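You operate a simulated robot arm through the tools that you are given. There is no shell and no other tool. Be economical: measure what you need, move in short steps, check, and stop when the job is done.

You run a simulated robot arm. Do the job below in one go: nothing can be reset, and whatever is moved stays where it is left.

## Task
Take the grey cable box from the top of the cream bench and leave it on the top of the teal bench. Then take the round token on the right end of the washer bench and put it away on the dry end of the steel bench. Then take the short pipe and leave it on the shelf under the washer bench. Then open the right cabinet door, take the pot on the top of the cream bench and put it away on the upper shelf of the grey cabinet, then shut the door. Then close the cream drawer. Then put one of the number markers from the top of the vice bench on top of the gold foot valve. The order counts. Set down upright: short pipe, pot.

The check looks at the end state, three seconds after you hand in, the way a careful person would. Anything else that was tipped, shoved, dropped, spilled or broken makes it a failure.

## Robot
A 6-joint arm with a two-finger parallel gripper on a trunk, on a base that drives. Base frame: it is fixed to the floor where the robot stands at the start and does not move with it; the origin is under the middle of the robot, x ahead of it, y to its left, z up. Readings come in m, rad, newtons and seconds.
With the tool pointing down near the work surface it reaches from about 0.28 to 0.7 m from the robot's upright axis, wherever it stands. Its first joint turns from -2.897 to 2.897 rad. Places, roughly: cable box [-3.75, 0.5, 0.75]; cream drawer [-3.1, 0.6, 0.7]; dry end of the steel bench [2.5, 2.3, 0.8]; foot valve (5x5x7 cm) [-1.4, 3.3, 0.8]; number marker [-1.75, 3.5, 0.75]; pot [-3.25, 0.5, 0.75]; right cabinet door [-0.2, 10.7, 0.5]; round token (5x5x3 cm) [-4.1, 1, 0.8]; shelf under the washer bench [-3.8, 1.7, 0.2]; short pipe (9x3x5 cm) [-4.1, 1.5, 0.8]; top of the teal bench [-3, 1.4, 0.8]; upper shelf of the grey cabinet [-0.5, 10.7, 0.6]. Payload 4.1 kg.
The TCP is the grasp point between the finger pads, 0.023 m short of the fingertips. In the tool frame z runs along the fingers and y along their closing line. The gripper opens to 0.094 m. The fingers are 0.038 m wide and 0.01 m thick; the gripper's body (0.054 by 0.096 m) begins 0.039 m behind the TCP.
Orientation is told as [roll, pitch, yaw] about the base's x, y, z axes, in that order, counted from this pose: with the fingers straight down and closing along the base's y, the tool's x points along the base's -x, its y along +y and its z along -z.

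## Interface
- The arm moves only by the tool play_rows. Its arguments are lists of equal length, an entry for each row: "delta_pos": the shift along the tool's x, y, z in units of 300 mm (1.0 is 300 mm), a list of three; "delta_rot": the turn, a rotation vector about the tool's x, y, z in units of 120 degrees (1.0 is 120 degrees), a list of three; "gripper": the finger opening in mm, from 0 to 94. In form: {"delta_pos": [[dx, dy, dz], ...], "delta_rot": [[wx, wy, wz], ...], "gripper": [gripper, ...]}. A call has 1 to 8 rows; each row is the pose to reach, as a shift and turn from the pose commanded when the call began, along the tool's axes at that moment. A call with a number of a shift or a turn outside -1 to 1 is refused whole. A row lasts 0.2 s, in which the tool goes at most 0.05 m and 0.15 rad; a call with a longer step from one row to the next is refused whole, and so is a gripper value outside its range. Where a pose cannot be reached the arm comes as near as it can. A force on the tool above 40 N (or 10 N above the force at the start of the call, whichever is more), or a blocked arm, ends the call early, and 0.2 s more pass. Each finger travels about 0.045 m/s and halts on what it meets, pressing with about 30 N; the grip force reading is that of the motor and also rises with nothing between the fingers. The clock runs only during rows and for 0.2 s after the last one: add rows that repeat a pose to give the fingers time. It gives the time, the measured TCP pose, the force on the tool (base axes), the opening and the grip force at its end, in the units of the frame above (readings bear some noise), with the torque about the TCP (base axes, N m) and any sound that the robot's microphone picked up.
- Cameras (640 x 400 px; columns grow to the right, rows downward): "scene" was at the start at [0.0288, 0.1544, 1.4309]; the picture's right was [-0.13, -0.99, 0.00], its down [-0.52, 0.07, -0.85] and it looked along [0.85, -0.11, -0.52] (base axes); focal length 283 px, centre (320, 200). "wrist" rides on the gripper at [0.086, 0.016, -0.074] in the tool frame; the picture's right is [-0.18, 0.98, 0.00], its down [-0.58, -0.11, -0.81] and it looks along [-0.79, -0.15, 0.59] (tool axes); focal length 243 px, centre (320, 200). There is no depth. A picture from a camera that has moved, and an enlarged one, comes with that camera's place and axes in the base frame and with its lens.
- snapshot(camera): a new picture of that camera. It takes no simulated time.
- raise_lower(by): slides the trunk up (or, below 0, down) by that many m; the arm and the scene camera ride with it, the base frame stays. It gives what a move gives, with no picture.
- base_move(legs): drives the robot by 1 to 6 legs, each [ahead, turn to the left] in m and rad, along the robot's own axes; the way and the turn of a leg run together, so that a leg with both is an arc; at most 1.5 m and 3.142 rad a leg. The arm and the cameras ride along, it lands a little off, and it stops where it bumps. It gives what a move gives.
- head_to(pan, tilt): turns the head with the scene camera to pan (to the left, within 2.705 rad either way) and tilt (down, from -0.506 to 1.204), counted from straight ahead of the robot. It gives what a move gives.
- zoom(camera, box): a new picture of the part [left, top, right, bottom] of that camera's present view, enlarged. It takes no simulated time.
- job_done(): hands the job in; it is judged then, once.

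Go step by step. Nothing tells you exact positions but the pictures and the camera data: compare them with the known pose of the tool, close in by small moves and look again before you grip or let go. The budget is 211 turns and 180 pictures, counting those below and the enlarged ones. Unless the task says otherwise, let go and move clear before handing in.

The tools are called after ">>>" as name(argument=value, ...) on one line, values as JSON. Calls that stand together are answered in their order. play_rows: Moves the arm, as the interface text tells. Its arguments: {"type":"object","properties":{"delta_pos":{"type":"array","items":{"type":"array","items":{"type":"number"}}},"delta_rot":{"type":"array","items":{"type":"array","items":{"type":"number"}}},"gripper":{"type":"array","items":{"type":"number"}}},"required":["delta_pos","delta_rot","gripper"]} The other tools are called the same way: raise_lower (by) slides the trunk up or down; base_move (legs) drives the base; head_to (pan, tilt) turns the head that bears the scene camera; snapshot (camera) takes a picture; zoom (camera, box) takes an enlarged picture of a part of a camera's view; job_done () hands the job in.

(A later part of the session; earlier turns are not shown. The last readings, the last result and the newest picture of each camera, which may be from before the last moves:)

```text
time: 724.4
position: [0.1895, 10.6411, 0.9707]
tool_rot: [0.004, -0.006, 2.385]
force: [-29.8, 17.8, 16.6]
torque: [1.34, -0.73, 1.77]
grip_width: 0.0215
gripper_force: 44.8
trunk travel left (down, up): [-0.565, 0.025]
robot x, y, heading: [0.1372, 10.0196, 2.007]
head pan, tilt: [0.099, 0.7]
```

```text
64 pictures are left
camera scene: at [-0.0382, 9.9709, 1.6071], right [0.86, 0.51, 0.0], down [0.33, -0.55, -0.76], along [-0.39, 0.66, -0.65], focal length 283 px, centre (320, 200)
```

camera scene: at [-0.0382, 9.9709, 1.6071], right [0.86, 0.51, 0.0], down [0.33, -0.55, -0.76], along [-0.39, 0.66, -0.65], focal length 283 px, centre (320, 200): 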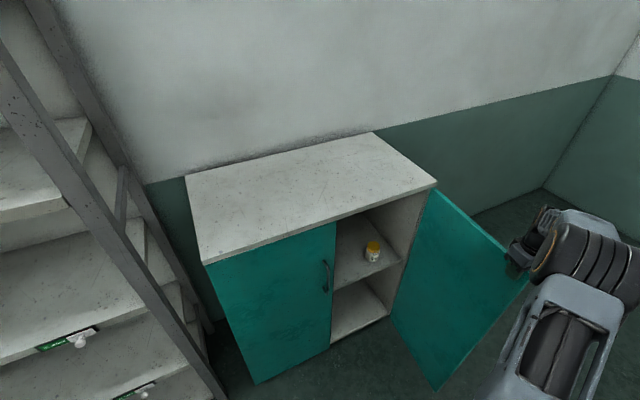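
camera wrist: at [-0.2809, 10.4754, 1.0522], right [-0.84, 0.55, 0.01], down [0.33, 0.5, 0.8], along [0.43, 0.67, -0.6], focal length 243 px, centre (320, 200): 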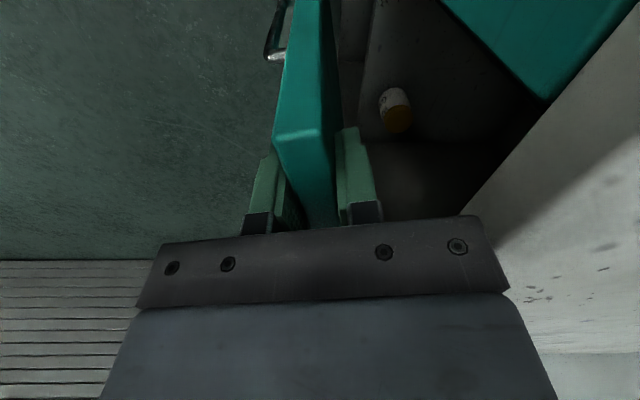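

The door is open about 80°. I release it and rise clear.

>>> play_rows(delta_pos=[[0, 0, 0], [0, 0, 0], [0, 0, -0.1], [0, 0, -0.25], [0, 0, -0.4]], delta_rot=[[0, 0, 0], [0, 0, 0], [0, 0, 0], [0, 0, 0], [0, 0, 0]], gripper=[40, 60, 60, 60, 60])

>>> snapshot(camera="scene")

```text
time: 725.6
position: [0.1962, 10.6386, 1.0931]
tool_rot: [0.009, -0.007, 2.381]
force: [0.7, 0.1, 0.5]
torque: [0.01, 0.0, -0.01]
grip_width: 0.06
gripper_force: 0.1
trunk travel left (down, up): [-0.565, 0.025]
robot x, y, heading: [0.1364, 10.0255, 2.002]
head pan, tilt: [0.099, 0.7]
```

```text
63 pictures are left
camera scene: at [-0.034, 9.9706, 1.6074], right [0.86, 0.51, 0.0], down [0.33, -0.56, -0.77], along [-0.39, 0.66, -0.64], focal length 283 px, centre (320, 200)
```

scene: 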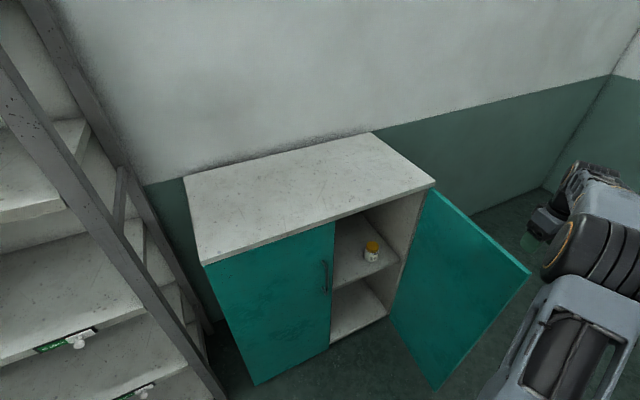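

I fold the arm, back off and drive round to the middle aisle for the pot.

>>> play_rows(delta_pos=[[0.004, 0.14, 0], [0.009, 0.28, 0], [0.013, 0.42, 0], [0.017, 0.56, 0], [0.021, 0.7, 0], [0.026, 0.84, 0], [0.03, 0.979, 0]], delta_rot=[[0, 0, 0], [0, 0, 0], [0, 0, 0], [0, 0, 0], [0, 0, 0], [0, 0, 0], [0, 0, 0]], gripper=[60, 60, 60, 60, 60, 60, 60])

>>> base_move(legs=[[-0.3, 0], [0, -2.36], [1.5, 0], [1.5, 0]])

>>> head_to(pan=-1.2, tilt=0.45)

>>> snapshot(camera="scene")

```text
time: 727.2
position: [0.0012, 10.4176, 1.0938]
tool_rot: [0.008, -0.007, 2.381]
force: [0.0, 0.4, 0.6]
torque: [-0.05, 0.0, 0.0]
grip_width: 0.0599
gripper_force: 0.1
trunk travel left (down, up): [-0.565, 0.025]
robot x, y, heading: [0.1388, 10.0238, 1.999]
head pan, tilt: [0.099, 0.7]
```

```text
time: 740.7
position: [1.8615, 9.0326, 1.0936]
tool_rot: [0.007, -0.007, -0.046]
force: [0.1, 0.2, 0.2]
torque: [-0.05, -0.02, 0.02]
grip_width: 0.06
gripper_force: 0.1
trunk travel left (down, up): [-0.565, 0.025]
robot x, y, heading: [1.5039, 9.2465, -0.423]
head pan, tilt: [0.099, 0.7]
stopped in leg 3: the robot was blocked; the commanded pose is now the measured one
```

```text
time: 742.1
position: [1.8611, 9.0318, 1.0939]
tool_rot: [0.009, -0.007, -0.046]
force: [-0.2, -0.2, -1.2]
torque: [-0.01, 0.01, -0.02]
grip_width: 0.06
gripper_force: 0.0
trunk travel left (down, up): [-0.565, 0.025]
robot x, y, heading: [1.5003, 9.2408, -0.424]
head pan, tilt: [-1.201, 0.45]
```

```text
62 pictures are left
camera scene: at [1.51, 9.3272, 1.6297], right [-1.0, 0.06, 0.0], down [0.02, 0.43, -0.9], along [-0.05, -0.9, -0.44], focal length 283 px, centre (320, 200)
```

scene: 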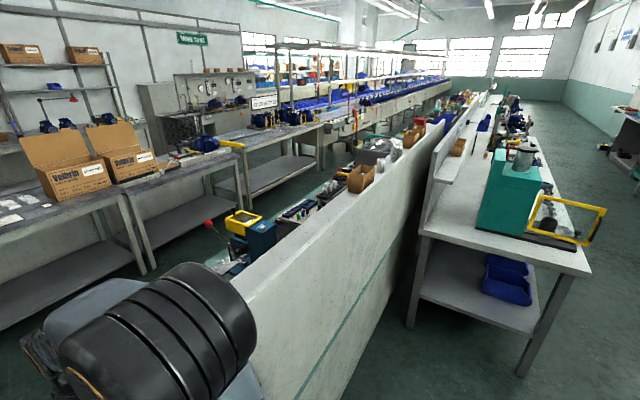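

I bumped the end of the bench row's divider; I back off and go further round it.

>>> base_move(legs=[[-0.4, 0], [0, 1.3], [1.25, 0], [0, -1.52]])

>>> head_to(pan=-0.6, tilt=0.6)

>>> snapshot(camera="scene")

```text
time: 757.5
position: [2.2753, 10.0881, 1.0935]
tool_rot: [0.01, -0.007, -0.257]
force: [0.1, -1.0, 0.4]
torque: [-0.01, 0.02, -0.01]
grip_width: 0.0599
gripper_force: 0.1
trunk travel left (down, up): [-0.565, 0.025]
robot x, y, heading: [1.9655, 10.3666, -0.642]
head pan, tilt: [-1.201, 0.45]
```

```text
time: 758.5
position: [2.276, 10.0874, 1.0942]
tool_rot: [0.007, -0.007, -0.255]
force: [-0.5, -0.4, 0.6]
torque: [0.01, -0.02, -0.02]
grip_width: 0.06
gripper_force: 0.1
trunk travel left (down, up): [-0.565, 0.025]
robot x, y, heading: [1.9672, 10.3708, -0.64]
head pan, tilt: [-0.6, 0.6]
```

```text
61 pictures are left
camera scene: at [2.0463, 10.4557, 1.6161], right [-0.95, -0.32, 0.0], down [-0.18, 0.53, -0.83], along [0.27, -0.78, -0.56], focal length 283 px, centre (320, 200)
```

scene: 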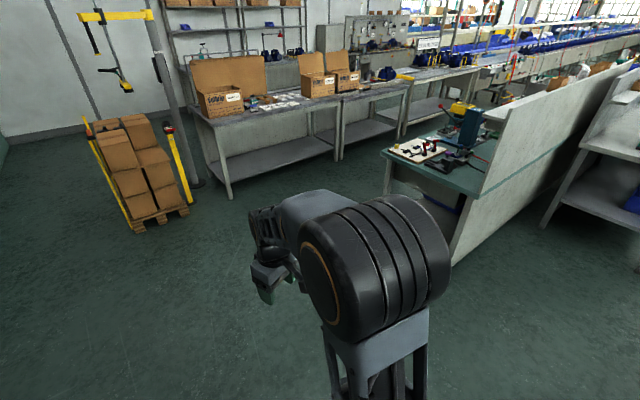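

>>> base_move(legs=[[1.05, 0], [1.0, 0], [0, -1.57], [1.5, 0], [1.5, 0]])

>>> head_to(pan=0, tilt=0.4)

>>> snapshot(camera="scene")

```text
time: 786.5
position: [1.3977, 6.483, 1.0946]
tool_rot: [0.008, -0.007, -1.878]
force: [-0.3, -0.1, -0.1]
torque: [0.01, -0.01, 0.01]
grip_width: 0.0599
gripper_force: 0.0
trunk travel left (down, up): [-0.565, 0.025]
robot x, y, heading: [1.699, 6.7781, -2.256]
head pan, tilt: [-0.6, 0.6]
```

```text
time: 787.5
position: [1.3976, 6.482, 1.0935]
tool_rot: [0.008, -0.008, -1.879]
force: [-0.3, 0.1, 0.3]
torque: [0.03, 0.0, 0.02]
grip_width: 0.06
gripper_force: 0.1
trunk travel left (down, up): [-0.565, 0.025]
robot x, y, heading: [1.693, 6.7787, -2.259]
head pan, tilt: [0.0, 0.4]
```

```text
60 pictures are left
camera scene: at [1.803, 6.6455, 1.6343], right [-0.77, 0.64, 0.0], down [0.25, 0.3, -0.92], along [-0.59, -0.71, -0.39], focal length 283 px, centre (320, 200)
```

scene: 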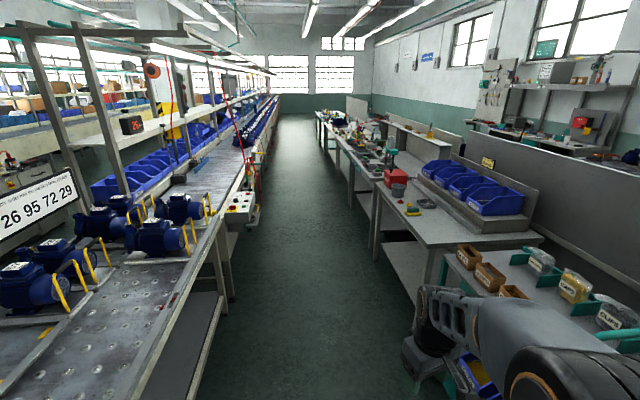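

>>> base_move(legs=[[0, 0.13], [1.5, 0], [0, -0.08], [1.5, 0], [1.5, 0]])

>>> snapshot(camera="scene")

```text
time: 810.3
position: [-1.1118, 2.6668, 1.0944]
tool_rot: [0.009, -0.009, -1.803]
force: [0.4, 0.4, 0.5]
torque: [0.04, -0.01, 0.02]
grip_width: 0.06
gripper_force: 0.1
trunk travel left (down, up): [-0.565, 0.025]
robot x, y, heading: [-0.8363, 2.9799, -2.184]
head pan, tilt: [0.0, 0.4]
```

```text
59 pictures are left
camera scene: at [-0.72, 2.8583, 1.6343], right [-0.82, 0.58, 0.0], down [0.22, 0.32, -0.92], along [-0.53, -0.75, -0.39], focal length 283 px, centre (320, 200)
```

scene: 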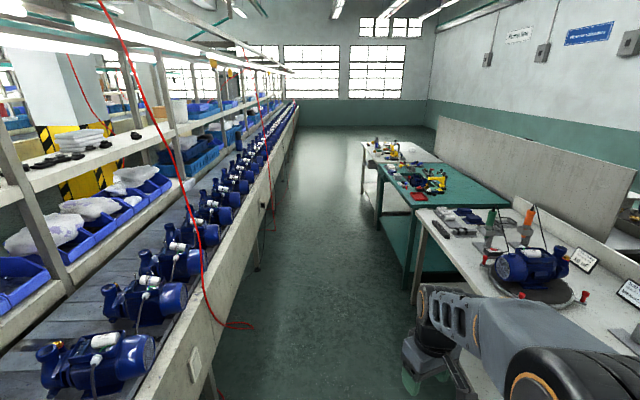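

Next I drive to a stand abeam the pot, about 0.55 m off the cream bench so the open drawer stays clear.

>>> base_move(legs=[[0, 0.03], [1.5, 0], [1.5, 0], [0.3, 0]])

>>> head_to(pan=-1.3, tilt=0.9)

>>> snapshot(camera="scene")

```text
time: 826.6
position: [-2.8575, -0.0949, 1.093]
tool_rot: [0.012, -0.004, -1.747]
force: [-0.8, 0.6, -0.2]
torque: [-0.01, -0.01, 0.01]
grip_width: 0.0598
gripper_force: 0.0
trunk travel left (down, up): [-0.565, 0.025]
robot x, y, heading: [-2.6008, 0.2331, -2.13]
head pan, tilt: [0.0, 0.4]
```

```text
time: 828.1
position: [-2.858, -0.094, 1.0942]
tool_rot: [0.008, -0.007, -1.749]
force: [0.2, 0.6, -0.1]
torque: [-0.01, -0.01, 0.01]
grip_width: 0.0601
gripper_force: 0.1
trunk travel left (down, up): [-0.565, 0.025]
robot x, y, heading: [-2.6022, 0.2343, -2.126]
head pan, tilt: [-1.3, 0.901]
```

```text
58 pictures are left
camera scene: at [-2.5011, 0.2188, 1.5914], right [0.28, 0.96, 0.0], down [0.75, -0.22, -0.62], along [-0.6, 0.18, -0.78], focal length 283 px, centre (320, 200)
```

scene: 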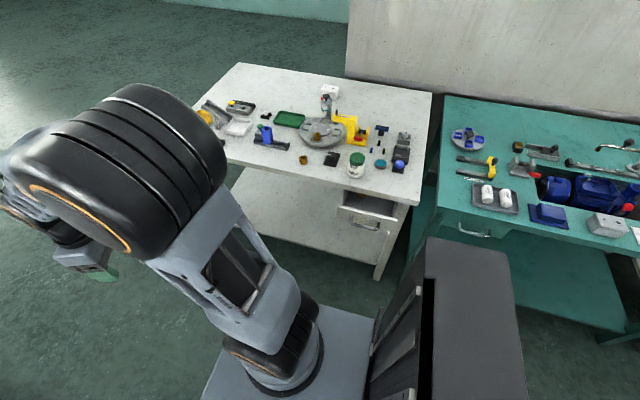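

>>> zoom(camera="scene", box=[310, 120, 420, 200])

```text
5.00 times, centred on (365, 160) of scene
camera zoom: at [-2.5011, 0.2188, 1.5914], right [0.28, 0.96, 0.0], down [0.75, -0.22, -0.62], along [-0.6, 0.18, -0.78], focal length 1416 px, centre (95, 400)
```

zoom: 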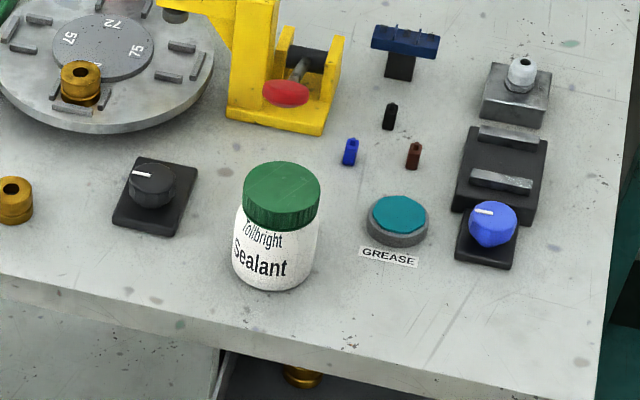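

Pot: 6.4 cm wide, 8.5 cm high, at (-3.193, 0.568). I swing the arm to my right toward it.

>>> play_rows(delta_pos=[[0.088, -0.103, 0], [0.177, -0.207, 0], [0.265, -0.31, 0], [0.353, -0.414, 0], [0.441, -0.517, 0], [0.53, -0.621, 0], [0.618, -0.724, 0]], delta_rot=[[0, 0, 0.065], [0, 0, 0.13], [0, 0, 0.194], [0, 0, 0.259], [0, 0, 0.324], [0, 0, 0.389], [0, 0, 0.454]], gripper=[76, 76, 76, 76, 76, 76, 76])

>>> play_rows(delta_pos=[[0.086, -0.132, 0], [0.173, -0.264, 0], [0.259, -0.396, 0], [0.345, -0.528, 0], [0.431, -0.66, 0], [0.518, -0.792, 0], [0.604, -0.924, 0]], delta_rot=[[0, 0, 0.065], [0, 0, 0.13], [0, 0, 0.195], [0, 0, 0.261], [0, 0, 0.326], [0, 0, 0.392], [0, 0, 0.457]], gripper=[76, 76, 76, 76, 76, 76, 76])

>>> play_rows(delta_pos=[[0, 0, 0], [0, 0, 0], [0, 0, 0], [0, 0, 0], [0, 0, 0], [0, 0, 0], [0, 0, 0]], delta_rot=[[0, -0.068, 0], [0, -0.136, 0], [0, -0.204, 0], [0, -0.272, 0], [0, -0.34, 0], [0, -0.409, 0], [0, -0.4775, 0]], gripper=[76, 76, 76, 76, 76, 76, 76])

>>> raise_lower(by=-0.2)

>>> snapshot(camera="scene")

>>> snapshot(camera="wrist")

```text
time: 829.7
position: [-3.0419, 0.1282, 1.0891]
tool_rot: [0.01, 0.006, -2.701]
force: [-0.5, 0.3, 0.6]
torque: [-0.02, 0.03, 0.02]
grip_width: 0.0757
gripper_force: 0.0
trunk travel left (down, up): [-0.565, 0.025]
robot x, y, heading: [-2.5994, 0.2338, -2.129]
head pan, tilt: [-1.3, 0.901]
```

```text
time: 831.3
position: [-2.9953, 0.4543, 1.0913]
tool_rot: [0.002, 0.012, 2.627]
force: [-0.4, 0.1, -0.1]
torque: [0.0, -0.02, -0.03]
grip_width: 0.0761
gripper_force: 0.0
trunk travel left (down, up): [-0.565, 0.025]
robot x, y, heading: [-2.6052, 0.2364, -2.125]
head pan, tilt: [-1.3, 0.901]
```

```text
time: 832.9
position: [-2.9981, 0.4352, 1.082]
tool_rot: [-0.172, -0.937, 2.959]
force: [0.5, 4.7, 2.1]
torque: [-0.2, -0.03, 0.13]
grip_width: 0.0761
gripper_force: 0.1
out of reach, approached as far as the arm can: row 6
trunk travel left (down, up): [-0.565, 0.025]
robot x, y, heading: [-2.6019, 0.2372, -2.128]
head pan, tilt: [-1.3, 0.901]
```

```text
time: 835.1
position: [-2.9948, 0.4535, 0.8892]
tool_rot: [0.005, -0.99, 2.623]
force: [0.4, -0.6, -0.2]
torque: [-0.01, 0.02, 0.01]
grip_width: 0.076
gripper_force: 0.0
trunk travel left (down, up): [-0.365, 0.225]
robot x, y, heading: [-2.6014, 0.2343, -2.129]
head pan, tilt: [-1.3, 0.901]
```

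```text
56 pictures are left
camera scene: at [-2.5011, 0.219, 1.3914], right [0.28, 0.96, 0.0], down [0.75, -0.22, -0.62], along [-0.6, 0.18, -0.78], focal length 283 px, centre (320, 200)
```

scene: 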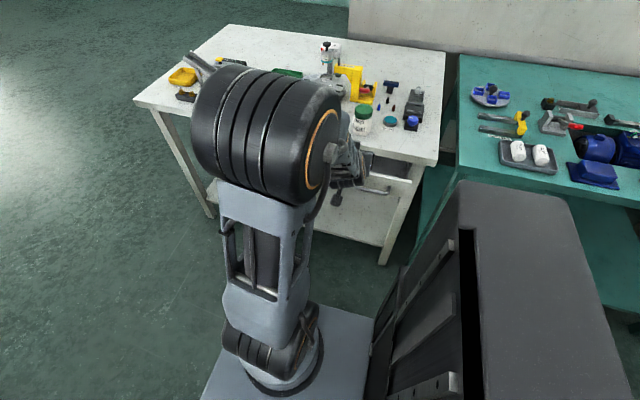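

```text
55 pictures are left
camera wrist: at [-2.906, 0.3856, 0.8586], right [-0.57, -0.81, 0.16], down [0.36, -0.08, 0.93], along [-0.74, 0.59, 0.34], focal length 243 px, centre (320, 200)
```

wrist: 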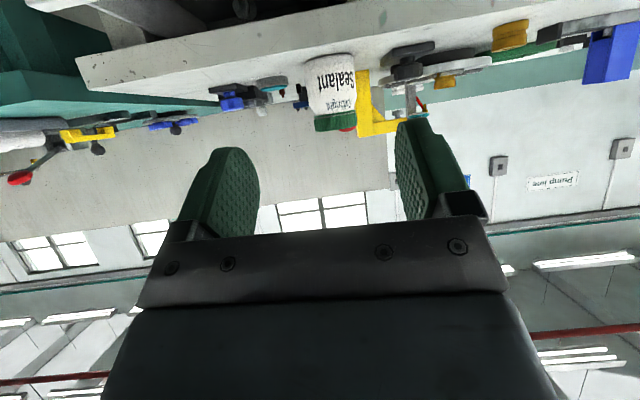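

The pot lies straight ahead of the fingers. I advance to 9 cm before it at grip height and check.

>>> play_rows(delta_pos=[[-0.033, -0.001, 0.117], [-0.066, -0.002, 0.234], [-0.098, -0.002, 0.35], [-0.131, -0.003, 0.467]], delta_rot=[[0, 0, 0], [0, 0, 0], [0, 0, 0], [0, 0, 0]], gripper=[80, 80, 80, 80])

>>> snapshot(camera="wrist")

>>> zoom(camera="scene", box=[280, 60, 460, 200])

```text
time: 836.1
position: [-3.1156, 0.5214, 0.8457]
tool_rot: [0.004, -0.985, 2.624]
force: [0.6, -0.5, 0.4]
torque: [0.03, -0.02, 0.05]
grip_width: 0.0799
gripper_force: 0.1
trunk travel left (down, up): [-0.365, 0.225]
robot x, y, heading: [-2.6032, 0.2355, -2.129]
head pan, tilt: [-1.3, 0.901]
```

```text
54 pictures are left
camera wrist: at [-3.0261, 0.4531, 0.8145], right [-0.57, -0.81, 0.16], down [0.36, -0.08, 0.93], along [-0.74, 0.59, 0.34], focal length 243 px, centre (320, 200)
```

wrist: 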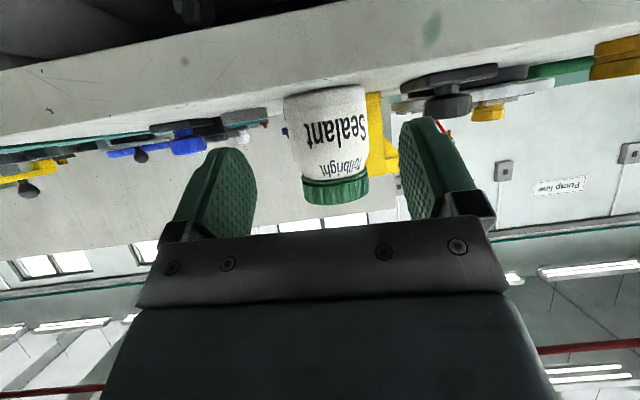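

```text
2.86 times, centred on (370, 130) of scene
camera zoom: at [-2.5011, 0.219, 1.3914], right [0.28, 0.96, 0.0], down [0.75, -0.22, -0.62], along [-0.6, 0.18, -0.78], focal length 809 px, centre (177, 400)
```

zoom: 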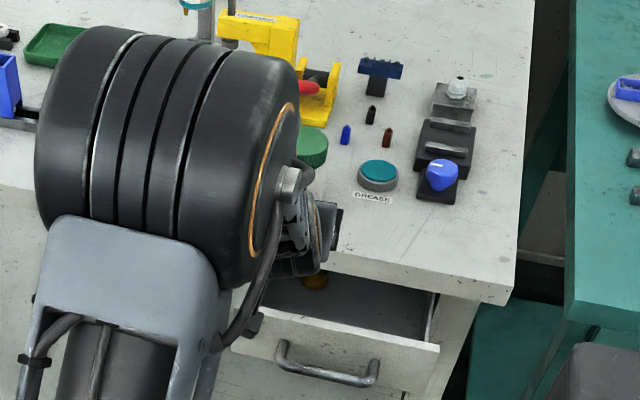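

Well centred. I advance along the approach line and close.

>>> play_rows(delta_pos=[[-0.054, 0, 0.082], [-0.107, 0, 0.163], [-0.161, 0, 0.245], [-0.161, 0, 0.245], [-0.161, 0, 0.245], [-0.161, 0, 0.245]], delta_rot=[[0, 0, 0], [0, 0, 0], [0, 0, 0], [0, 0, 0], [0, 0, 0], [0, 0, 0]], gripper=[80, 80, 80, 65, 50, 45])

>>> snapshot(camera="wrist")

```text
time: 837.5
position: [-3.1906, 0.5634, 0.8479]
tool_rot: [0.006, -0.989, 2.624]
force: [-0.8, -0.7, 1.1]
torque: [0.07, 0.0, 0.01]
grip_width: 0.0613
gripper_force: 30.0
trunk travel left (down, up): [-0.365, 0.225]
robot x, y, heading: [-2.6014, 0.2322, -2.126]
head pan, tilt: [-1.3, 0.901]
```

```text
52 pictures are left
camera wrist: at [-3.1024, 0.496, 0.8159], right [-0.57, -0.81, 0.16], down [0.36, -0.08, 0.93], along [-0.74, 0.59, 0.34], focal length 243 px, centre (320, 200)
```

wrist: 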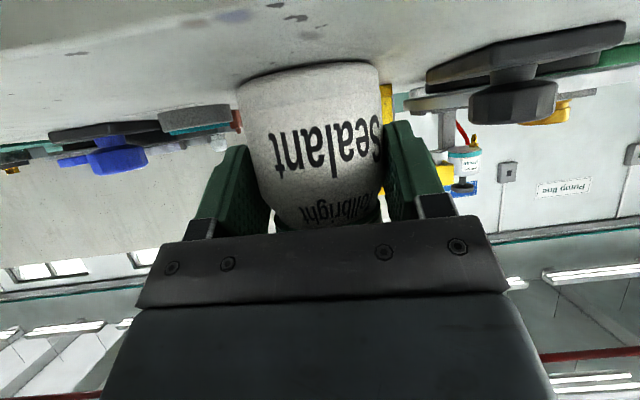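

The pot is gripped. I lift with the trunk, retract, and swing it level to my front.

>>> raise_lower(by=0.22)

>>> play_rows(delta_pos=[[0.087, 0, -0.132], [0.174, 0, -0.265], [0.261, 0, -0.397], [0.3475, 0, -0.5295]], delta_rot=[[0, 0, 0], [0, 0, 0], [0, 0, 0], [0, 0, 0]], gripper=[45, 45, 45, 45])

>>> play_rows(delta_pos=[[0.0037, 0.148, -0.0056], [0.0148, 0.2947, -0.0226], [0.0333, 0.439, -0.0507], [0.0587, 0.5793, -0.0895], [0.0913, 0.715, -0.1391], [0.1304, 0.845, -0.1987], [0.1759, 0.9673, -0.2681]], delta_rot=[[-0.0365, 0, -0.024], [-0.073, 0, -0.0479], [-0.1095, 0, -0.0719], [-0.146, 0, -0.0958], [-0.1825, 0, -0.1198], [-0.219, 0, -0.1437], [-0.2555, 0, -0.1677]], gripper=[45, 45, 45, 45, 45, 45, 45])

>>> play_rows(delta_pos=[[0.0037, 0.148, -0.0056], [0.0148, 0.2947, -0.0226], [0.0333, 0.439, -0.0507], [0.0587, 0.5793, -0.0895], [0.0913, 0.715, -0.1391], [0.1304, 0.845, -0.1987], [0.1759, 0.9673, -0.2681]], delta_rot=[[-0.0365, 0, -0.024], [-0.073, 0, -0.0479], [-0.1095, 0, -0.0719], [-0.146, 0, -0.0958], [-0.1825, 0, -0.1198], [-0.219, 0, -0.1437], [-0.2555, 0, -0.1677]], gripper=[45, 45, 45, 45, 45, 45, 45])

>>> snapshot(camera="scene")

```text
time: 839.8
position: [-3.1907, 0.5639, 1.065]
tool_rot: [0.005, -0.985, 2.625]
force: [-1.1, 0.3, -2.5]
torque: [-0.03, 0.0, -0.02]
grip_width: 0.0608
gripper_force: 29.9
trunk travel left (down, up): [-0.585, 0.005]
robot x, y, heading: [-2.6014, 0.2367, -2.126]
head pan, tilt: [-1.3, 0.901]
```

```text
time: 840.8
position: [-3.0236, 0.4705, 1.0668]
tool_rot: [0.005, -0.99, 2.624]
force: [0.1, -0.1, -0.9]
torque: [0.02, -0.01, -0.01]
grip_width: 0.0614
gripper_force: 30.3
trunk travel left (down, up): [-0.585, 0.005]
robot x, y, heading: [-2.6008, 0.2385, -2.124]
head pan, tilt: [-1.3, 0.901]
```

```text
time: 842.4
position: [-3.0854, 0.1711, 1.0703]
tool_rot: [0.011, -0.99, -3.019]
force: [0.3, -1.0, -1.3]
torque: [0.01, -0.02, 0.0]
grip_width: 0.0608
gripper_force: 29.7
trunk travel left (down, up): [-0.585, 0.005]
robot x, y, heading: [-2.6023, 0.2348, -2.129]
head pan, tilt: [-1.3, 0.901]
```

```text
time: 844.0
position: [-2.9723, -0.078, 1.0615]
tool_rot: [-0.008, -0.993, -2.354]
force: [0.5, -0.2, -1.6]
torque: [0.01, 0.01, -0.01]
grip_width: 0.0611
gripper_force: 29.7
out of reach, approached as far as the arm can: row 1, 2, 3, 4, 5, 6, 7
trunk travel left (down, up): [-0.585, 0.005]
robot x, y, heading: [-2.6015, 0.2339, -2.129]
head pan, tilt: [-1.3, 0.901]
```

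```text
51 pictures are left
camera scene: at [-2.501, 0.2183, 1.6113], right [0.28, 0.96, 0.0], down [0.75, -0.22, -0.62], along [-0.6, 0.18, -0.78], focal length 283 px, centre (320, 200)
```

scene: 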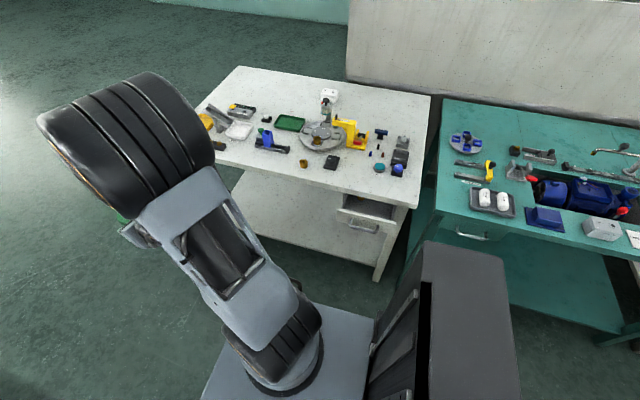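

I go forward round the cream bench's free end and up the wall-side aisle to the cabinet.

>>> base_move(legs=[[1.5, 0], [0, -1.65], [1.5, 0], [1.5, 0], [0, -1.57]])

>>> head_to(pan=0, tilt=0.4)

>>> snapshot(camera="scene")

```text
time: 873.2
position: [-5.3196, 1.0377, 1.0609]
tool_rot: [-0.008, -0.994, 0.654]
force: [0.4, 0.9, -1.6]
torque: [-0.01, 0.02, 0.01]
grip_width: 0.0607
gripper_force: 30.4
trunk travel left (down, up): [-0.585, 0.005]
robot x, y, heading: [-5.7356, 0.7733, 0.88]
head pan, tilt: [-1.3, 0.901]
```

```text
time: 874.7
position: [-5.3189, 1.0373, 1.0603]
tool_rot: [-0.008, -0.994, 0.654]
force: [0.5, 0.4, -1.5]
torque: [-0.01, 0.02, 0.0]
grip_width: 0.0608
gripper_force: 29.8
trunk travel left (down, up): [-0.585, 0.005]
robot x, y, heading: [-5.7267, 0.7744, 0.881]
head pan, tilt: [0.0, 0.4]
```

```text
50 pictures are left
camera scene: at [-5.8372, 0.9072, 1.6543], right [0.77, -0.64, 0.0], down [-0.25, -0.3, -0.92], along [0.59, 0.71, -0.39], focal length 283 px, centre (320, 200)
```

scene: 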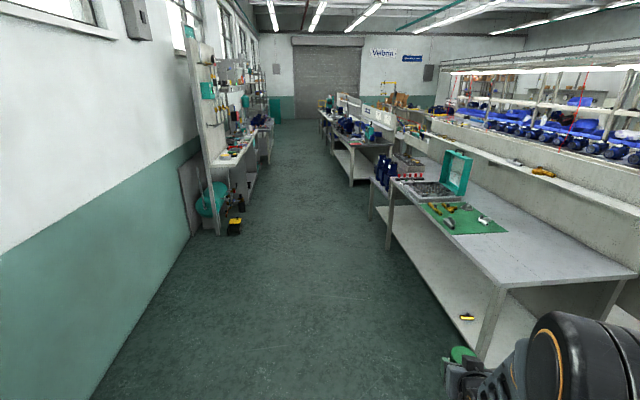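

>>> base_move(legs=[[0, 0.07], [1.5, 0], [1.5, 0], [1.5, 0], [1.5, 0], [1.5, 0]])

>>> snapshot(camera="scene")

```text
time: 910.6
position: [-0.9039, 7.0851, 1.0615]
tool_rot: [-0.009, -0.994, 0.707]
force: [0.2, -0.3, -0.7]
torque: [-0.02, 0.01, -0.01]
grip_width: 0.0603
gripper_force: 29.9
trunk travel left (down, up): [-0.585, 0.005]
robot x, y, heading: [-1.3017, 6.805, 0.934]
head pan, tilt: [0.0, 0.4]
```

```text
49 pictures are left
camera scene: at [-1.4141, 6.9288, 1.6543], right [0.8, -0.6, 0.0], down [-0.23, -0.31, -0.92], along [0.55, 0.74, -0.39], focal length 283 px, centre (320, 200)
```

scene: 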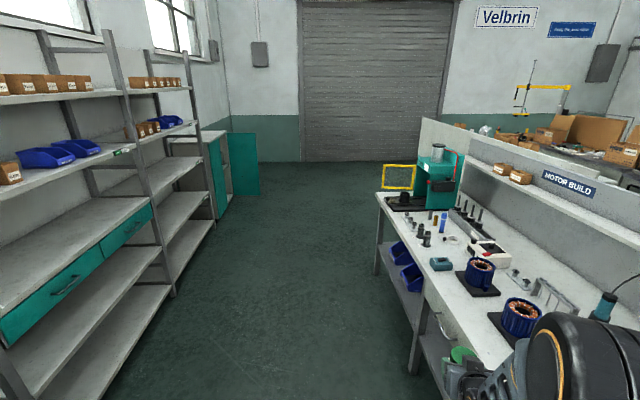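

The open door is visible. I raise the pot a bit and drive to a spot in front of the cabinet, then turn to it.

>>> play_rows(delta_pos=[[-0.07, 0, -0.0455], [-0.14, 0, -0.091]], delta_rot=[[0, 0, 0], [0, 0, 0]], gripper=[45, 45])

>>> base_move(legs=[[0, 0.126], [1.5, 0], [1.5, 0], [0.72, 0], [0, 1.62]])

>>> head_to(pan=0, tilt=0.65)

>>> snapshot(camera="scene")

```text
time: 911.2
position: [-0.9037, 7.0853, 1.1104]
tool_rot: [-0.009, -0.992, 0.704]
force: [-0.1, -0.9, -1.9]
torque: [0.03, 0.02, -0.02]
grip_width: 0.0602
gripper_force: 29.6
trunk travel left (down, up): [-0.585, 0.005]
robot x, y, heading: [-1.3008, 6.8035, 0.93]
head pan, tilt: [0.0, 0.4]
```

```text
time: 933.7
position: [0.2495, 10.3477, 1.1085]
tool_rot: [-0.01, -0.991, 2.432]
force: [-0.1, 0.1, -1.3]
torque: [-0.04, -0.01, -0.01]
grip_width: 0.0606
gripper_force: 30.0
trunk travel left (down, up): [-0.585, 0.005]
robot x, y, heading: [0.5846, 9.9982, 2.657]
head pan, tilt: [0.0, 0.4]
```

```text
time: 934.5
position: [0.2491, 10.3471, 1.1087]
tool_rot: [-0.009, -0.994, 2.431]
force: [0.3, 0.3, -1.1]
torque: [0.01, -0.03, 0.01]
grip_width: 0.0601
gripper_force: 29.9
trunk travel left (down, up): [-0.585, 0.005]
robot x, y, heading: [0.5897, 9.9973, 2.662]
head pan, tilt: [0.0, 0.649]
```

```text
48 pictures are left
camera scene: at [0.4871, 9.8646, 1.6319], right [0.46, 0.89, 0.0], down [0.54, -0.28, -0.8], along [-0.71, 0.37, -0.6], focal length 283 px, centre (320, 200)
```

scene: 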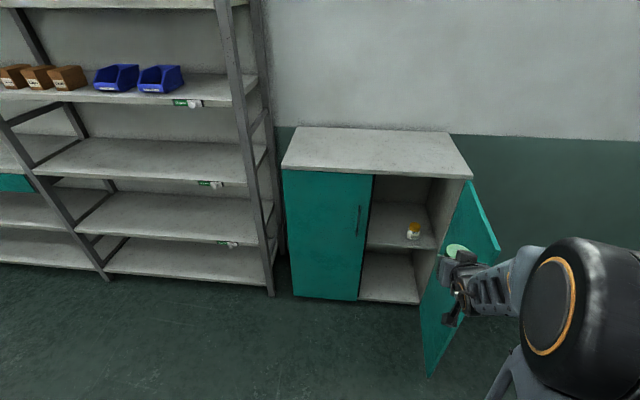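

I lower the trunk so the pot comes to shelf height, then drive forward so it hangs before the opening.

>>> raise_lower(by=-0.4)

>>> base_move(legs=[[0.45, 0]])

>>> snapshot(camera="scene")

>>> snapshot(camera="wrist")

```text
time: 938.3
position: [0.2496, 10.3483, 0.7095]
tool_rot: [-0.009, -0.993, 2.432]
force: [-0.6, 0.4, -2.1]
torque: [-0.02, 0.0, -0.06]
grip_width: 0.0603
gripper_force: 29.7
trunk travel left (down, up): [-0.185, 0.405]
robot x, y, heading: [0.5882, 9.9992, 2.66]
head pan, tilt: [0.0, 0.649]
```

```text
time: 941.0
position: [-0.1411, 10.5528, 0.7092]
tool_rot: [-0.009, -0.993, 2.431]
force: [0.0, 0.4, -1.4]
torque: [-0.02, 0.0, -0.02]
grip_width: 0.0601
gripper_force: 29.6
trunk travel left (down, up): [-0.185, 0.405]
robot x, y, heading: [0.1996, 10.2016, 2.657]
head pan, tilt: [0.0, 0.649]
```

```text
47 pictures are left
camera scene: at [0.0961, 10.0698, 1.2318], right [0.47, 0.89, 0.0], down [0.54, -0.28, -0.8], along [-0.71, 0.37, -0.6], focal length 283 px, centre (320, 200)
```

scene: 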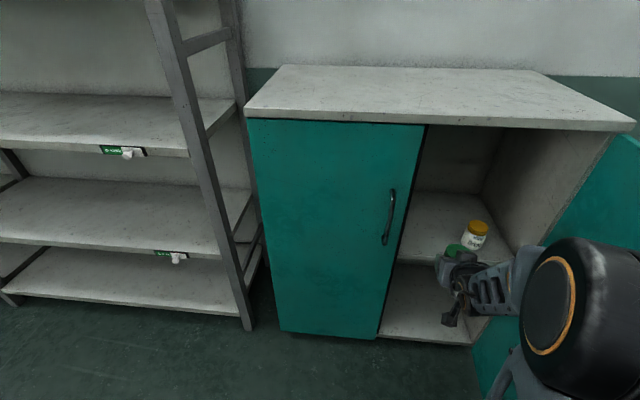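

```text
46 pictures are left
camera wrist: at [-0.0685, 10.4694, 0.6778], right [-0.72, -0.68, 0.15], down [0.34, -0.16, 0.93], along [-0.6, 0.72, 0.34], focal length 243 px, centre (320, 200)
```

wrist: 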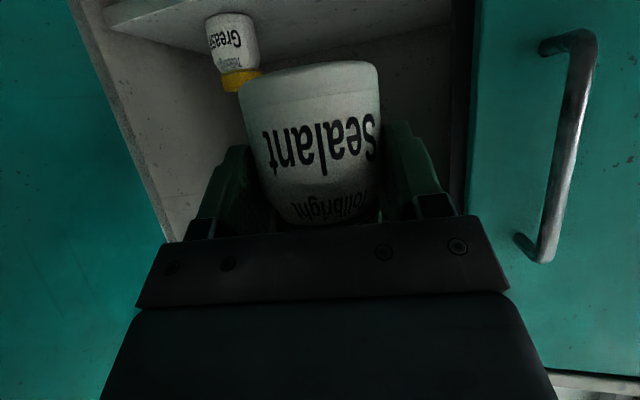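

The way in is clear, with the grease pot off to the side. I drive 6 cm nearer, lower a little and look once more.

>>> base_move(legs=[[0.06, 0]])

>>> play_rows(delta_pos=[[0.063, 0, 0.041], [0.1256, 0, 0.082], [0.0226, 0, 0.24]], delta_rot=[[0, 0, 0], [0, 0, 0], [0, 0, 0]], gripper=[45, 45, 45])

>>> snapshot(camera="scene")

>>> snapshot(camera="wrist")

```text
time: 942.0
position: [-0.1955, 10.5811, 0.7093]
tool_rot: [-0.007, -0.993, 2.431]
force: [-0.3, 0.0, -1.1]
torque: [0.0, -0.01, -0.01]
grip_width: 0.0602
gripper_force: 29.7
trunk travel left (down, up): [-0.185, 0.405]
robot x, y, heading: [0.1451, 10.2349, 2.656]
head pan, tilt: [0.0, 0.649]
```

```text
refused: row 3 steps farther than a row can; nothing moved
```

```text
45 pictures are left
camera scene: at [0.0428, 10.0978, 1.2318], right [0.46, 0.89, 0.0], down [0.54, -0.28, -0.8], along [-0.71, 0.37, -0.6], focal length 283 px, centre (320, 200)
```

scene: 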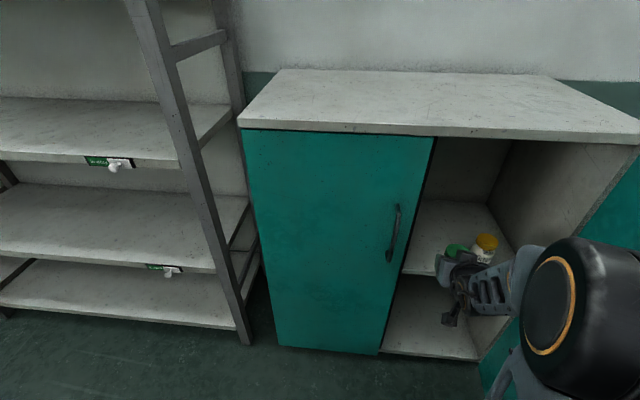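

```text
44 pictures are left
camera wrist: at [-0.1221, 10.4973, 0.6778], right [-0.72, -0.68, 0.15], down [0.34, -0.16, 0.93], along [-0.6, 0.72, 0.34], focal length 243 px, centre (320, 200)
```

wrist: 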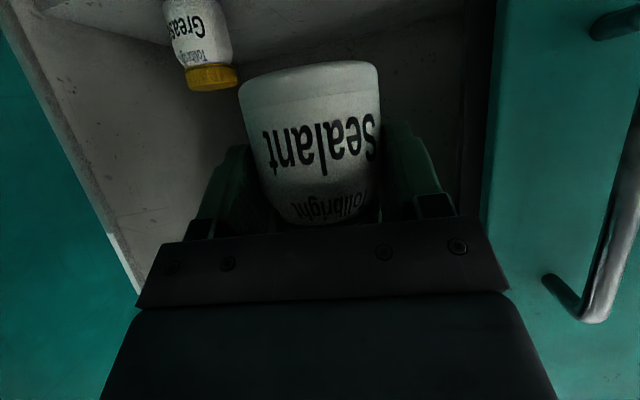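

>>> play_rows(delta_pos=[[0.063, 0, 0.041], [0.1256, 0, 0.082], [0.053, 0.01, 0.194], [-0.02, 0.02, 0.305], [-0.093, 0.03, 0.417]], delta_rot=[[0, 0, 0], [0, 0, 0], [0, 0, 0], [0, 0, 0], [0, 0, 0]], gripper=[45, 45, 45, 45, 45])

>>> snapshot(camera="wrist")

>>> zoom(camera="scene", box=[360, 130, 540, 360])

```text
time: 943.2
position: [-0.2905, 10.6546, 0.6636]
tool_rot: [-0.001, -0.991, 2.431]
force: [0.5, -0.4, -2.0]
torque: [0.01, -0.02, 0.05]
grip_width: 0.0601
gripper_force: 30.1
trunk travel left (down, up): [-0.185, 0.405]
robot x, y, heading: [0.1439, 10.2342, 2.659]
head pan, tilt: [0.0, 0.649]
```

```text
43 pictures are left
camera wrist: at [-0.2176, 10.5723, 0.6322], right [-0.72, -0.68, 0.15], down [0.34, -0.15, 0.93], along [-0.61, 0.72, 0.34], focal length 243 px, centre (320, 200)
```

wrist: 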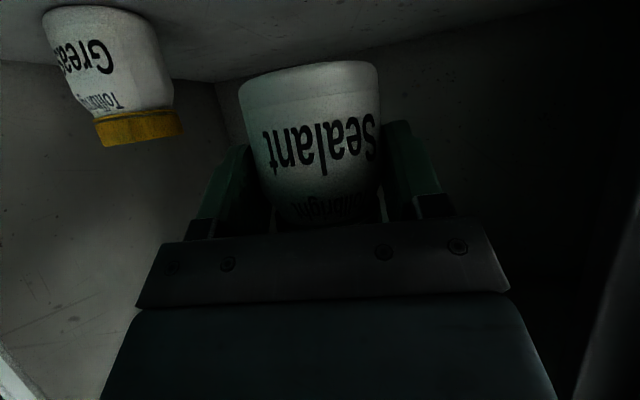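

```text
1.74 times, centred on (450, 245) of scene
camera zoom: at [0.0429, 10.0977, 1.2318], right [0.46, 0.89, 0.0], down [0.54, -0.28, -0.8], along [-0.71, 0.37, -0.6], focal length 492 px, centre (94, 122)
```

zoom: 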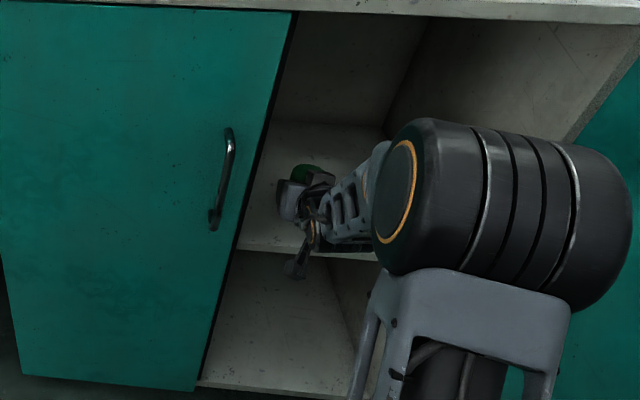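

The grease pot is well clear. I advance 4 cm more and lower until contact.

>>> play_rows(delta_pos=[[-0.036, 0, 0.056], [-0.073, 0, 0.112], [-0.045, 0, 0.13], [-0.017, 0, 0.148]], delta_rot=[[0, 0, 0], [0, 0, 0], [0, 0, 0], [0, 0, 0]], gripper=[45, 45, 45, 45])

>>> snapshot(camera="wrist")

```text
time: 944.2
position: [-0.3208, 10.6822, 0.6451]
tool_rot: [0.001, -0.991, 2.431]
force: [-1.6, 1.2, -0.9]
torque: [-0.03, -0.05, 0.0]
grip_width: 0.0599
gripper_force: 30.6
trunk travel left (down, up): [-0.185, 0.405]
robot x, y, heading: [0.1479, 10.2298, 2.657]
head pan, tilt: [0.0, 0.649]
```

```text
41 pictures are left
camera wrist: at [-0.2472, 10.5986, 0.6136], right [-0.72, -0.68, 0.15], down [0.34, -0.15, 0.93], along [-0.61, 0.72, 0.34], focal length 243 px, centre (320, 200)
```

wrist: 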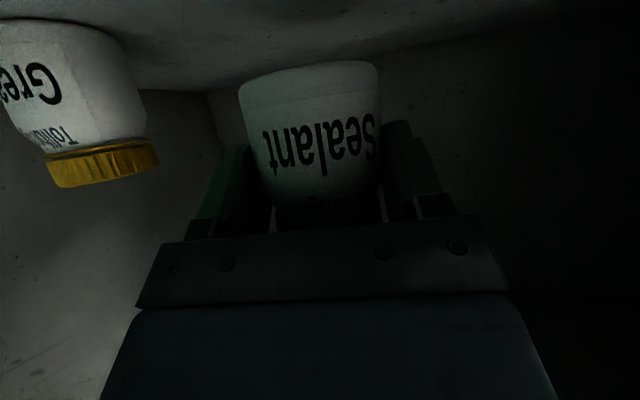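

>>> play_rows(delta_pos=[[0.014, 0, 0.009], [0.028, 0, 0.018], [0.042, 0, 0.027], [0.05, 0, 0.033], [0.058, 0, 0.038], [0.067, 0, 0.044], [0.075, 0, 0.049]], delta_rot=[[0, 0, 0], [0, 0, 0], [0, 0, 0], [0, 0, 0], [0, 0, 0], [0, 0, 0], [0, 0, 0]], gripper=[45, 45, 45, 45, 45, 45, 45])

```text
time: 945.8
position: [-0.3142, 10.6849, 0.6157]
tool_rot: [0.003, -0.991, 2.432]
force: [0.1, 0.0, -0.9]
torque: [0.03, 0.03, -0.03]
grip_width: 0.06
gripper_force: 29.7
out of reach, approached as far as the arm can: row 2, 3, 4, 5, 6, 7
trunk travel left (down, up): [-0.185, 0.405]
robot x, y, heading: [0.1435, 10.2345, 2.661]
head pan, tilt: [0.0, 0.649]
```

>>> raise_lower(by=-0.008)

>>> raise_lower(by=-0.006)

>>> zoom(camera="wrist", box=[0, 0, 640, 250])

```text
time: 946.3
position: [-0.314, 10.6869, 0.6072]
tool_rot: [0.002, -0.991, 2.431]
force: [-0.1, -0.7, -1.5]
torque: [0.0, -0.02, 0.01]
grip_width: 0.06
gripper_force: 29.2
trunk travel left (down, up): [-0.177, 0.413]
robot x, y, heading: [0.1442, 10.2306, 2.656]
head pan, tilt: [0.0, 0.649]
```

```text
time: 946.9
position: [-0.314, 10.6854, 0.601]
tool_rot: [0.002, -0.991, 2.432]
force: [-0.6, 0.8, -0.6]
torque: [0.0, 0.01, -0.01]
grip_width: 0.0601
gripper_force: 30.0
trunk travel left (down, up): [-0.171, 0.419]
robot x, y, heading: [0.1419, 10.236, 2.66]
head pan, tilt: [0.0, 0.649]
```

```text
1.00 times, centred on (320, 125) of wrist (not enlarged: the box is as wide or as high as the picture)
camera zoom: at [-0.2405, 10.603, 0.5705], right [-0.72, -0.68, 0.15], down [0.34, -0.15, 0.93], along [-0.61, 0.72, 0.34], focal length 243 px, centre (320, 275)
```

zoom: 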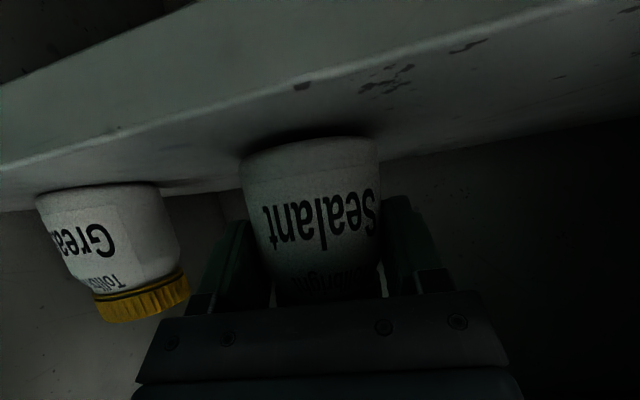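

>>> raise_lower(by=-0.006)

>>> raise_lower(by=-0.006)

>>> raise_lower(by=-0.006)

>>> zoom(camera="wrist", box=[0, 0, 640, 250])

```text
time: 947.4
position: [-0.316, 10.6871, 0.5994]
tool_rot: [0.001, -0.996, 2.433]
force: [1.3, -0.7, 8.7]
torque: [-0.17, -0.18, 0.05]
grip_width: 0.0601
gripper_force: 30.0
trunk travel left (down, up): [-0.165, 0.425]
robot x, y, heading: [0.1451, 10.2333, 2.656]
head pan, tilt: [0.0, 0.649]
```

```text
time: 948.0
position: [-0.3151, 10.6867, 0.595]
tool_rot: [0.0, -1.002, 2.433]
force: [-2.8, 2.1, 27.9]
torque: [0.32, 0.33, -0.02]
grip_width: 0.0594
gripper_force: 29.9
trunk travel left (down, up): [-0.159, 0.431]
robot x, y, heading: [0.1445, 10.2297, 2.655]
head pan, tilt: [0.0, 0.649]
```

```text
time: 948.5
position: [-0.3173, 10.6883, 0.5893]
tool_rot: [-0.001, -1.007, 2.434]
force: [-2.7, 2.2, 10.2]
torque: [-0.1, -0.02, 0.03]
grip_width: 0.06
gripper_force: 30.0
trunk travel left (down, up): [-0.153, 0.437]
robot x, y, heading: [0.1428, 10.2365, 2.664]
head pan, tilt: [0.0, 0.649]
stopped: the force on the tool passed its limit at 41 N (the readings are from after the stop); the commanded pose is now the measured one
```

```text
1.00 times, centred on (320, 125) of wrist (not enlarged: the box is as wide or as high as the picture)
camera zoom: at [-0.2428, 10.6055, 0.5567], right [-0.71, -0.68, 0.16], down [0.35, -0.16, 0.92], along [-0.61, 0.71, 0.35], focal length 243 px, centre (320, 275)
```

zoom: 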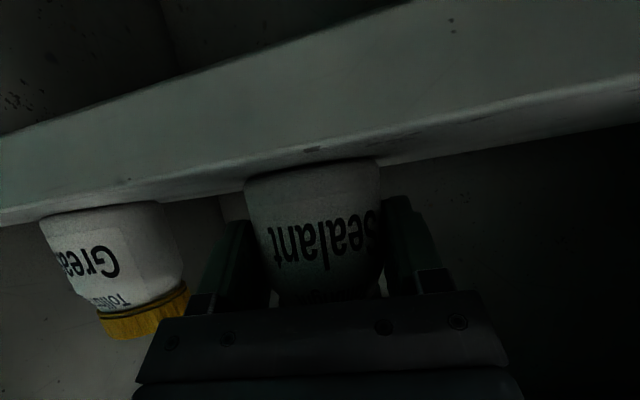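

The pot stands on the shelf. I open and retreat straight back.

>>> play_rows(delta_pos=[[0, 0, 0], [0, 0, 0], [0, 0, 0], [0, 0, 0]], delta_rot=[[0, 0, 0], [0, 0, 0], [0, 0, 0], [0, 0, 0]], gripper=[65, 75, 82, 82])

>>> play_rows(delta_pos=[[0.08, 0, -0.125], [0.16, 0, -0.25], [0.24, 0, -0.38], [0.32, 0, -0.51]], delta_rot=[[0, 0, 0], [0, 0, 0], [0, 0, 0], [0, 0, 0]], gripper=[82, 82, 82, 82])

>>> snapshot(camera="wrist")

>>> snapshot(camera="scene")

```text
time: 949.5
position: [-0.315, 10.6876, 0.5873]
tool_rot: [-0.001, -1.003, 2.433]
force: [-0.6, -0.1, 0.9]
torque: [0.0, 0.02, 0.0]
grip_width: 0.0819
gripper_force: 0.1
trunk travel left (down, up): [-0.153, 0.437]
robot x, y, heading: [0.1469, 10.2359, 2.657]
head pan, tilt: [0.0, 0.649]
```

```text
time: 950.5
position: [-0.1696, 10.5773, 0.5979]
tool_rot: [0.02, -0.997, 2.422]
force: [-0.1, 0.3, 0.0]
torque: [0.03, -0.03, 0.0]
grip_width: 0.082
gripper_force: 0.1
out of reach, approached as far as the arm can: row 4
trunk travel left (down, up): [-0.153, 0.437]
robot x, y, heading: [0.1437, 10.2313, 2.659]
head pan, tilt: [0.0, 0.649]
```

```text
38 pictures are left
camera wrist: at [-0.0973, 10.4954, 0.566], right [-0.71, -0.68, 0.16], down [0.35, -0.15, 0.92], along [-0.61, 0.72, 0.35], focal length 243 px, centre (320, 200)
```

wrist: 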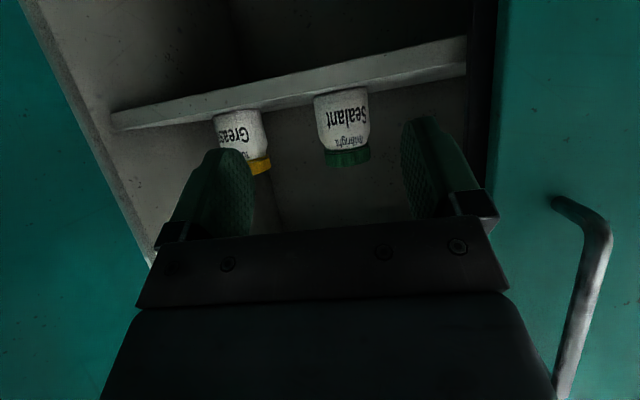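

```text
37 pictures are left
camera scene: at [0.0424, 10.0981, 1.1999], right [0.46, 0.89, 0.0], down [0.54, -0.28, -0.8], along [-0.71, 0.37, -0.6], focal length 283 px, centre (320, 200)
```

scene: 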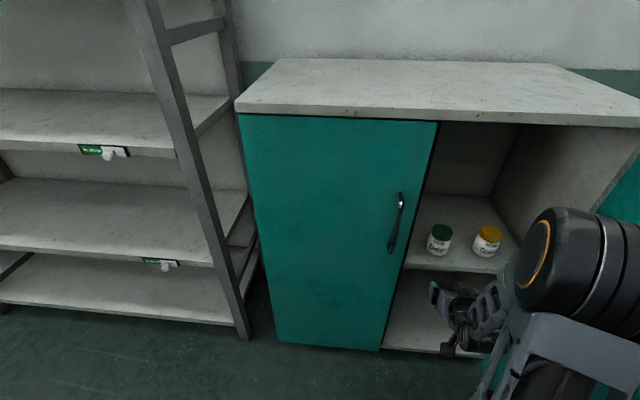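

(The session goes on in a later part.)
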